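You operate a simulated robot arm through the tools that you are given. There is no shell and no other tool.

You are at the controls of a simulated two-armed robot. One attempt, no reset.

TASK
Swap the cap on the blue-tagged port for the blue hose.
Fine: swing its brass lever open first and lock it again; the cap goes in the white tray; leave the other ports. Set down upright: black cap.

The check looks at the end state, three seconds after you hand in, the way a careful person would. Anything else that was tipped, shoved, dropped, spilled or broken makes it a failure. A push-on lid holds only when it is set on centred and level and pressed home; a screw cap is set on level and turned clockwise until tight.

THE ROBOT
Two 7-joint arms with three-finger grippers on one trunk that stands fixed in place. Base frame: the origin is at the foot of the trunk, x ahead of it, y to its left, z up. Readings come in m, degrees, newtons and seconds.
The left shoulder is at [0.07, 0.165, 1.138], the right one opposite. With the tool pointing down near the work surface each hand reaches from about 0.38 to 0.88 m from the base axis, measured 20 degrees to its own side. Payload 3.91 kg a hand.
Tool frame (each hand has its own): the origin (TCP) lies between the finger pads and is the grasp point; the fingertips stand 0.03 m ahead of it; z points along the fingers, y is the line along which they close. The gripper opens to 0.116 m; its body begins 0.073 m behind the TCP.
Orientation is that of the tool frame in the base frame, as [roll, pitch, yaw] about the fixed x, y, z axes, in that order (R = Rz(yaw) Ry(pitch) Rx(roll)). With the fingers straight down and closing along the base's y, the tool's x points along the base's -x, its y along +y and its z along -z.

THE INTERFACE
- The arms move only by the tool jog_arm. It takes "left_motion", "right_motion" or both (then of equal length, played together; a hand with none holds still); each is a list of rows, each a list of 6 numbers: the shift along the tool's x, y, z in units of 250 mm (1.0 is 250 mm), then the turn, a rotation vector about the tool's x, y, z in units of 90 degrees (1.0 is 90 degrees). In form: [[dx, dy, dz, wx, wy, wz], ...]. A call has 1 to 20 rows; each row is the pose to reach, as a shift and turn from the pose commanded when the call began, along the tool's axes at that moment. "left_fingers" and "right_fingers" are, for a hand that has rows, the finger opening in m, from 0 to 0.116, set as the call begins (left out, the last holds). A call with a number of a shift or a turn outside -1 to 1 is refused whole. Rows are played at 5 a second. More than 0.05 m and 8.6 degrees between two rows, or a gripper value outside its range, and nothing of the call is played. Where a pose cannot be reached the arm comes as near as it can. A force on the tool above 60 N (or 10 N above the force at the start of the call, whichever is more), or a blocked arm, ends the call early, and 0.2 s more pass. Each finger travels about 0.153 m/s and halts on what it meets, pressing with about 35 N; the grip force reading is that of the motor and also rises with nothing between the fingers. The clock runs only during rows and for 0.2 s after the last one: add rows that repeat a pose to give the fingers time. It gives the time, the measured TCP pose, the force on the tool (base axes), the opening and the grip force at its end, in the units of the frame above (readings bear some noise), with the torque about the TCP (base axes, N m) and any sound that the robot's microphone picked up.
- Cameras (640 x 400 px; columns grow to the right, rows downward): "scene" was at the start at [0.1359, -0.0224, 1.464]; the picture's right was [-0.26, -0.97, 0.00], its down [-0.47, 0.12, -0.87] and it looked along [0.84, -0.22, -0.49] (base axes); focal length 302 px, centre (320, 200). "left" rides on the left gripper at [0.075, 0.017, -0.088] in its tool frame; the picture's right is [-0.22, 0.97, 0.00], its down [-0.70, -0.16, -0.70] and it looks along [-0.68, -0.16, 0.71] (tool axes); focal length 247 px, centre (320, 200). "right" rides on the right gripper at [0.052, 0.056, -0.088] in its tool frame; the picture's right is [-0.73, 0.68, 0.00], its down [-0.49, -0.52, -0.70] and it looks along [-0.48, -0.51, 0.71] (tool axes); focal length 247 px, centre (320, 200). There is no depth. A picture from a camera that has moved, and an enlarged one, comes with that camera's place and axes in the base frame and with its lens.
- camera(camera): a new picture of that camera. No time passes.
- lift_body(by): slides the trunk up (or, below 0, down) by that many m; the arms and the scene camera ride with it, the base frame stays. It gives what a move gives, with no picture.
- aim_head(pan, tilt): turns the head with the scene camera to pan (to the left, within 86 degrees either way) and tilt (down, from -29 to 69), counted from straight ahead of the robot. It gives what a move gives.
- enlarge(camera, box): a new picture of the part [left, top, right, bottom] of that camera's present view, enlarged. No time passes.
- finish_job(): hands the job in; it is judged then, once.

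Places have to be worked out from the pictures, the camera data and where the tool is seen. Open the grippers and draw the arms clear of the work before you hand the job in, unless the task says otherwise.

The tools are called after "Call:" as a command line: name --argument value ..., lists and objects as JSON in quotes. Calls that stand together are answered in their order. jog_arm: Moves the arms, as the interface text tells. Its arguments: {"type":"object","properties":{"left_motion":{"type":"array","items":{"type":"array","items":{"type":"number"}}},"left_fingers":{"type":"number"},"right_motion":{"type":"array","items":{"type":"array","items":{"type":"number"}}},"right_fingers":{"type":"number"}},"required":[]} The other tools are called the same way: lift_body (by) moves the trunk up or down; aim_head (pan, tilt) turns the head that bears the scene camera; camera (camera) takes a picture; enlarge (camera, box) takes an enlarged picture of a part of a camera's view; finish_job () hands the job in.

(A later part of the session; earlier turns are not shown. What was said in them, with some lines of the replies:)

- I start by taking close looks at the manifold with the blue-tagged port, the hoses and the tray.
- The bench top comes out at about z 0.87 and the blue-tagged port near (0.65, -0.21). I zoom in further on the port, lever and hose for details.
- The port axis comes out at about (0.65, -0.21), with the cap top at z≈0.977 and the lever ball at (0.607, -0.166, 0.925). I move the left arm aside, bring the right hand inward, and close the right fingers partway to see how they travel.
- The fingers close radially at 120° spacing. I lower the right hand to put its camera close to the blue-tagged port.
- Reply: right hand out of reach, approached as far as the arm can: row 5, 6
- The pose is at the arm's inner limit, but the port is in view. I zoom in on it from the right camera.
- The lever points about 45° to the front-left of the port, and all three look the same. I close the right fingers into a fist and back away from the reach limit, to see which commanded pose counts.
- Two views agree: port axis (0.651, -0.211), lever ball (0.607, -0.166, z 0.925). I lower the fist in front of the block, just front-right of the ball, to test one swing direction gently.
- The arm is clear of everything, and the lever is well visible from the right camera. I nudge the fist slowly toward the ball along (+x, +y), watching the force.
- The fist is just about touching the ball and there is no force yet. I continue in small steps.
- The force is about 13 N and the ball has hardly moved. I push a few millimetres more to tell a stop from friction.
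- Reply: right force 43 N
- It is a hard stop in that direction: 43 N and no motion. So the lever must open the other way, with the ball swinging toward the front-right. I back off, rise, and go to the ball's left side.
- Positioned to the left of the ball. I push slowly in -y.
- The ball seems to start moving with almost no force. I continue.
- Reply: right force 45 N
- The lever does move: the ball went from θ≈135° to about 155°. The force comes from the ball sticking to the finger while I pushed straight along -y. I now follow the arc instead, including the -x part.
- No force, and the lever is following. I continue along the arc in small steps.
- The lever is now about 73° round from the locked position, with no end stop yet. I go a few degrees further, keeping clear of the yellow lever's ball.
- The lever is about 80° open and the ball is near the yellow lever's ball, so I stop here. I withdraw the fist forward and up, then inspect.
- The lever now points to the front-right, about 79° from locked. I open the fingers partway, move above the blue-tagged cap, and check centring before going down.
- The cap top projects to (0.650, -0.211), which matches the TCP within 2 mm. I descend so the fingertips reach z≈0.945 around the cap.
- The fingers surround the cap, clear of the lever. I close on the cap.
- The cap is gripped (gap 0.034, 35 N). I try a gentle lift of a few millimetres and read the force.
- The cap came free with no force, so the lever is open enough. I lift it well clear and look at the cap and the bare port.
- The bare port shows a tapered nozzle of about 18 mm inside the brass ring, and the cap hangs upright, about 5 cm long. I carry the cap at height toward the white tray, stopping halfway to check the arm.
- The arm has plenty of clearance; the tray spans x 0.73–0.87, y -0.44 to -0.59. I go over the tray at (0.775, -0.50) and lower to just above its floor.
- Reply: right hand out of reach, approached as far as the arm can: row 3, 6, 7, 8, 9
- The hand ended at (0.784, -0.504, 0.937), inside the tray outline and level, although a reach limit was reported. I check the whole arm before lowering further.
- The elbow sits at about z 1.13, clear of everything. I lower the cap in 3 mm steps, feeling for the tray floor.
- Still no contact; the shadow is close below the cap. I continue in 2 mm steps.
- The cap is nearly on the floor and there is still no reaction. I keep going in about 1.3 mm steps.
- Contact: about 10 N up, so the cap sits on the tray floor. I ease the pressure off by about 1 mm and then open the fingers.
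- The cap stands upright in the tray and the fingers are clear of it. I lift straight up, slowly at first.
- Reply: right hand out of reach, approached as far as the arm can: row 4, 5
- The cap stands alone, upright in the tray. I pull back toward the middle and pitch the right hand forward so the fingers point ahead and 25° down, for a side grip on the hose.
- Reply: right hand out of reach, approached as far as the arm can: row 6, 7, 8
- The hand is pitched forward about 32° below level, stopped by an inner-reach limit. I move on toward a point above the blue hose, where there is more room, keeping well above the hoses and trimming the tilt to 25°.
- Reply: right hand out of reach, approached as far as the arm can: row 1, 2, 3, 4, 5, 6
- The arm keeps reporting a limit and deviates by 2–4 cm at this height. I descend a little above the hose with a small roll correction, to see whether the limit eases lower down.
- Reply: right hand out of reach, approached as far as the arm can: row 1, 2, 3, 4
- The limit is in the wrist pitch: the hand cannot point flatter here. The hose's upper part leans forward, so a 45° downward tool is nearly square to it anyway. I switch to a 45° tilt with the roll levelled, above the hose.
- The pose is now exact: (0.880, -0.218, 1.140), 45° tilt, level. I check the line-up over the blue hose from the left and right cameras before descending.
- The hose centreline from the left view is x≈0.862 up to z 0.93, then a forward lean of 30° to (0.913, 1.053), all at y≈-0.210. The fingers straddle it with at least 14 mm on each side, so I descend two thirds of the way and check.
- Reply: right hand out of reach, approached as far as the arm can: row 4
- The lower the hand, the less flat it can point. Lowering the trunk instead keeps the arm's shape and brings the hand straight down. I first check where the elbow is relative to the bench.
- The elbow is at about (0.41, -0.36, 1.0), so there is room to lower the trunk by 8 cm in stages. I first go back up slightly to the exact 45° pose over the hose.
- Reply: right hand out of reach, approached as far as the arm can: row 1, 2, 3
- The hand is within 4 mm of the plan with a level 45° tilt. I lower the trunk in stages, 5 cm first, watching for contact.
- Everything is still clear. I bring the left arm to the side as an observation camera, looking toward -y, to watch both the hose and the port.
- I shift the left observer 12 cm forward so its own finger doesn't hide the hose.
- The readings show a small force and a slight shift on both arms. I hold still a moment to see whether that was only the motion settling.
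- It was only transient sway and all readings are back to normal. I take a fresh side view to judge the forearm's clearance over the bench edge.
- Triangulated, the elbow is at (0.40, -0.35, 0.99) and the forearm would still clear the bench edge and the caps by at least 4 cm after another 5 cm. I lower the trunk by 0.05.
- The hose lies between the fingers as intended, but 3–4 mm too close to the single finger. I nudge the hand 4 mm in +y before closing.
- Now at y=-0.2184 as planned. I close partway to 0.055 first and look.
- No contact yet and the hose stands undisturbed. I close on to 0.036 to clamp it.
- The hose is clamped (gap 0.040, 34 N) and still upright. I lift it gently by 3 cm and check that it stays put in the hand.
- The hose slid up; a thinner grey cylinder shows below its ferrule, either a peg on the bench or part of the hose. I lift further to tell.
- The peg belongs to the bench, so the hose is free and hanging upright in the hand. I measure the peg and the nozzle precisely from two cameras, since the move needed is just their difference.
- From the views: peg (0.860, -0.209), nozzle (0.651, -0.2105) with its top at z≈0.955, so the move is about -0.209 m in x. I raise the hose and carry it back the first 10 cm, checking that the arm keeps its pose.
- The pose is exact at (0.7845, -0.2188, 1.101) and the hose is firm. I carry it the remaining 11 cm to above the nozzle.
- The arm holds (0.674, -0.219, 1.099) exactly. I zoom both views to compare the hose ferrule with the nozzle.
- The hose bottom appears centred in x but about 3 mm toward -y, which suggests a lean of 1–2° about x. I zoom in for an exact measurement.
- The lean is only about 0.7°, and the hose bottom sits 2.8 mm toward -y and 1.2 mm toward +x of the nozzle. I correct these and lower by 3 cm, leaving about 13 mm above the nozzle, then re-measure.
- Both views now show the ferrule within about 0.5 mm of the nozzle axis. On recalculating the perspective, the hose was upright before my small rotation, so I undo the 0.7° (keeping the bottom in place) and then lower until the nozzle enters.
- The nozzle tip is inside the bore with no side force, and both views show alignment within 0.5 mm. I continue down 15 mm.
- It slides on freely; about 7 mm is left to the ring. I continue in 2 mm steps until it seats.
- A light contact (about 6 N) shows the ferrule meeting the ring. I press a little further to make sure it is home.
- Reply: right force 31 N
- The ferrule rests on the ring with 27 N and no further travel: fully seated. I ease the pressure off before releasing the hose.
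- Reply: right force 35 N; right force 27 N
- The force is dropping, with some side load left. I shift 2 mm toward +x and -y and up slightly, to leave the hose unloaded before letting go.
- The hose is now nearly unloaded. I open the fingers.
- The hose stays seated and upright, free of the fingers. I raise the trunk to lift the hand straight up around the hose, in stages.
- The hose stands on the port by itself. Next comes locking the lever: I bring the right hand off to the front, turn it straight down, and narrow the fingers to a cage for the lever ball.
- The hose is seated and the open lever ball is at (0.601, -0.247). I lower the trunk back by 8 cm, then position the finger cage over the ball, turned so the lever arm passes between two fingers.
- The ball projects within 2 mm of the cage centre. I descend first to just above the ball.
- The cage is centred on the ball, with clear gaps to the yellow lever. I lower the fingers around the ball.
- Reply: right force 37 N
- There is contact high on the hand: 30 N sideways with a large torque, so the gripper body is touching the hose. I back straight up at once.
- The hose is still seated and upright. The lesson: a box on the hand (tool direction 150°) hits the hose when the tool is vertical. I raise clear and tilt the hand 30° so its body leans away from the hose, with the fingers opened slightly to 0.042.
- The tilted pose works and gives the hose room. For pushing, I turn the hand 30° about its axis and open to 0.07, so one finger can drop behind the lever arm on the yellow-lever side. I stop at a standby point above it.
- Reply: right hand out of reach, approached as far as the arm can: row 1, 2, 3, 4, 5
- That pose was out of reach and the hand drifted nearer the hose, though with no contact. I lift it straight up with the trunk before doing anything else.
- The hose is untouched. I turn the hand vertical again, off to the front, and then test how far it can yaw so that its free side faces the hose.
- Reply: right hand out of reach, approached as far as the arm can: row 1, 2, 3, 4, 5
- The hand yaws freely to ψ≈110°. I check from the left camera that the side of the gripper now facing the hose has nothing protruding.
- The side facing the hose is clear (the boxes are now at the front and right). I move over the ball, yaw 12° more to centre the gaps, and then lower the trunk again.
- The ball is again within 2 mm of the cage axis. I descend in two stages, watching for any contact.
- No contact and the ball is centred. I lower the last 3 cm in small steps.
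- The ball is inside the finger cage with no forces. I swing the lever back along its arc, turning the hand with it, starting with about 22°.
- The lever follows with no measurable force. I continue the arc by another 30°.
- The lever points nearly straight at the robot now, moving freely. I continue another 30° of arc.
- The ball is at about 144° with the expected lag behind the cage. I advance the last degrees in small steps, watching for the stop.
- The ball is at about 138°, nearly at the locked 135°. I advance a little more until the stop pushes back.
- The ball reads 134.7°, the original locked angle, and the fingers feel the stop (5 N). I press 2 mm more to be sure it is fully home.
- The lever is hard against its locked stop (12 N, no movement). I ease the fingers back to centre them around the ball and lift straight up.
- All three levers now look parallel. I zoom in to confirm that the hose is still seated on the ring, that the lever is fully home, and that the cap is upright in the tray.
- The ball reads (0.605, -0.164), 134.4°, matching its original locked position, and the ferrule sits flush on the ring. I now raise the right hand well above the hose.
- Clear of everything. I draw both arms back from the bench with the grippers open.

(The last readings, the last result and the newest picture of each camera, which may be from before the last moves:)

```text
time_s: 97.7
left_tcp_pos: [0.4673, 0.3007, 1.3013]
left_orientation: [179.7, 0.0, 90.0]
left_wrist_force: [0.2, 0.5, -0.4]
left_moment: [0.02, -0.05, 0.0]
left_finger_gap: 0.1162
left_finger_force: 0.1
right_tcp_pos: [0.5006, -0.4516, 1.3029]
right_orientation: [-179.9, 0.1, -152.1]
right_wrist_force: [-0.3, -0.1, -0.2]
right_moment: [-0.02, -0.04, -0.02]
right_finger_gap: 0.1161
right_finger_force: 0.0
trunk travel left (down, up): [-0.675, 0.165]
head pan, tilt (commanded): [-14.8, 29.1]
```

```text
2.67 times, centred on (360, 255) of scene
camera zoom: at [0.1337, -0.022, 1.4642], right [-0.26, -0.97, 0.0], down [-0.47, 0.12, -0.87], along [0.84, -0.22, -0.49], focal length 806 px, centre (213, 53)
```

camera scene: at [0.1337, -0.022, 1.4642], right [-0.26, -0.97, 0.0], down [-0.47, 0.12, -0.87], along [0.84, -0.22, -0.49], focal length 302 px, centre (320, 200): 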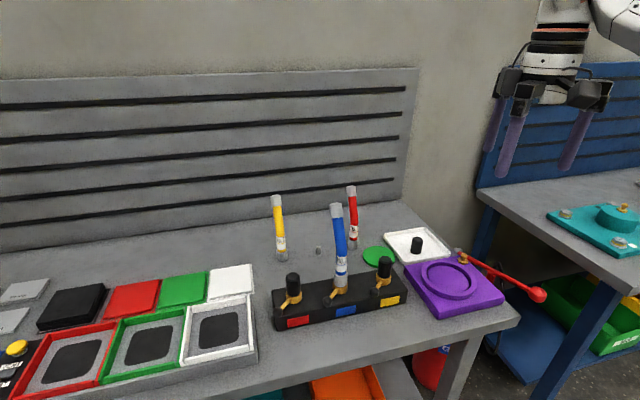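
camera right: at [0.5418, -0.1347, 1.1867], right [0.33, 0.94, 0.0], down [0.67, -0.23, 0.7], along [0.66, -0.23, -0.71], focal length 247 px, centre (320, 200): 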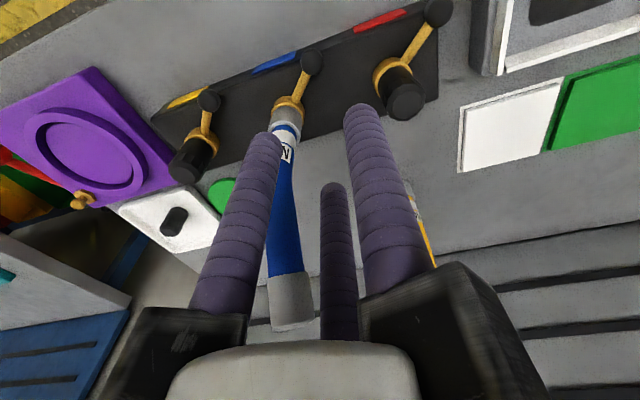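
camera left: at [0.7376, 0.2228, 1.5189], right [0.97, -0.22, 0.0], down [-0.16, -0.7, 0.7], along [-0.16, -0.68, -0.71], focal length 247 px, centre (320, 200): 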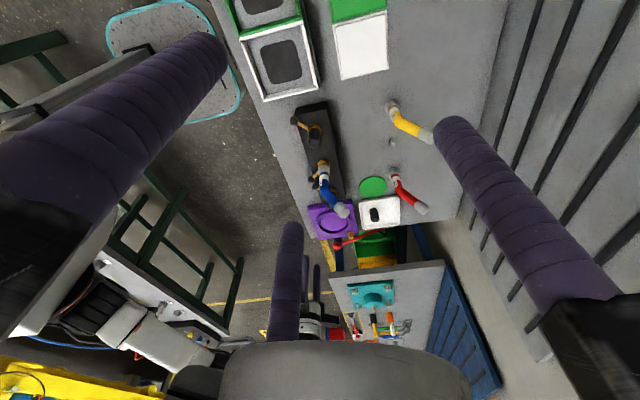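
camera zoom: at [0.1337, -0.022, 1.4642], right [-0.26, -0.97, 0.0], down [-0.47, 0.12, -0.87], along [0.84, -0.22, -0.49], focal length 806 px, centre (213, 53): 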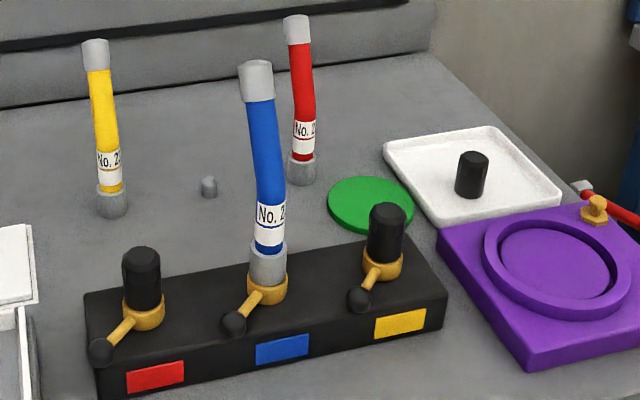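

Everything looks right. I take one last close look at the port and the cap before handing in.

Call:
enlarge --camera "scene" --box '[328, 270, 368, 305]'

Call:
enlarge --camera "scene" --box '[380, 220, 460, 270]'

```text
11.43 times, centred on (348, 288) of scene
camera zoom: at [0.1337, -0.022, 1.4642], right [-0.26, -0.97, 0.0], down [-0.47, 0.12, -0.87], along [0.84, -0.22, -0.49], focal length 3454 px, centre (0, -800)
```

zoom: 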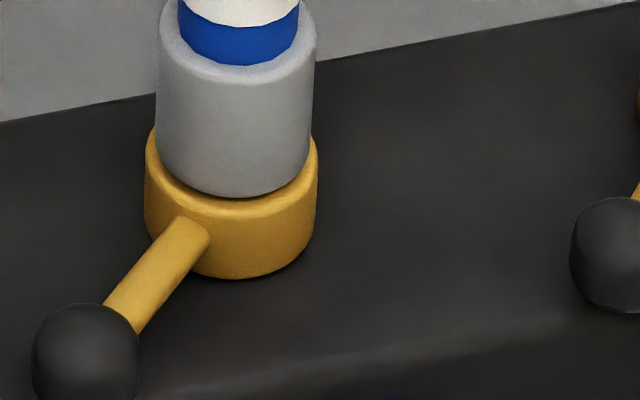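

```text
8.00 times, centred on (420, 245) of scene
camera zoom: at [0.1337, -0.022, 1.4642], right [-0.26, -0.97, 0.0], down [-0.47, 0.12, -0.87], along [0.84, -0.22, -0.49], focal length 2418 px, centre (-480, -160)
```

zoom: 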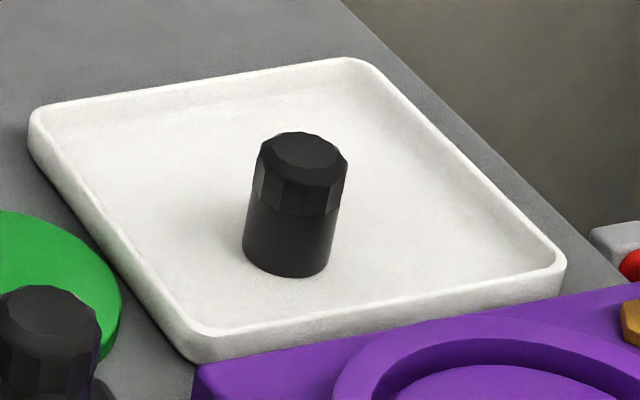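

The hose sits flush and level on the blue-tagged port with its lever back against the locked stop. The cap stands upright in the white tray, the other ports look untouched, and both arms are clear with open grippers, so I hand in.

Call:
finish_job

```text
The job is handed in.
```

The blue hose is now on the blue-tagged port with its lever locked, and the black cap stands upright in the white tray. The job is handed in; I haven't seen a verdict.

- **Lever:** I swung it open about 80°, enough for the cap to lift off freely. After fitting the hose I swung it back until it hit its stop, at about 134°. The locked position measured about 135° at the start, and it looks parallel to the other two.
- **Hose:** It sits flush on the brass ring and upright. I pressed it down with about 27 N and it went no further. I did not tug on it afterwards to test the lock.
- **Cap:** It is near the middle of the tray, upright.
- **Contact with the hose:** While first trying to close the lever, the gripper body bumped the seated hose with about 30 N sideways. I backed off at once, and it looked seated and upright in every view after that.
- **Everything else:** The red and yellow ports look unchanged in the final pictures. Both arms are drawn back with the grippers open.
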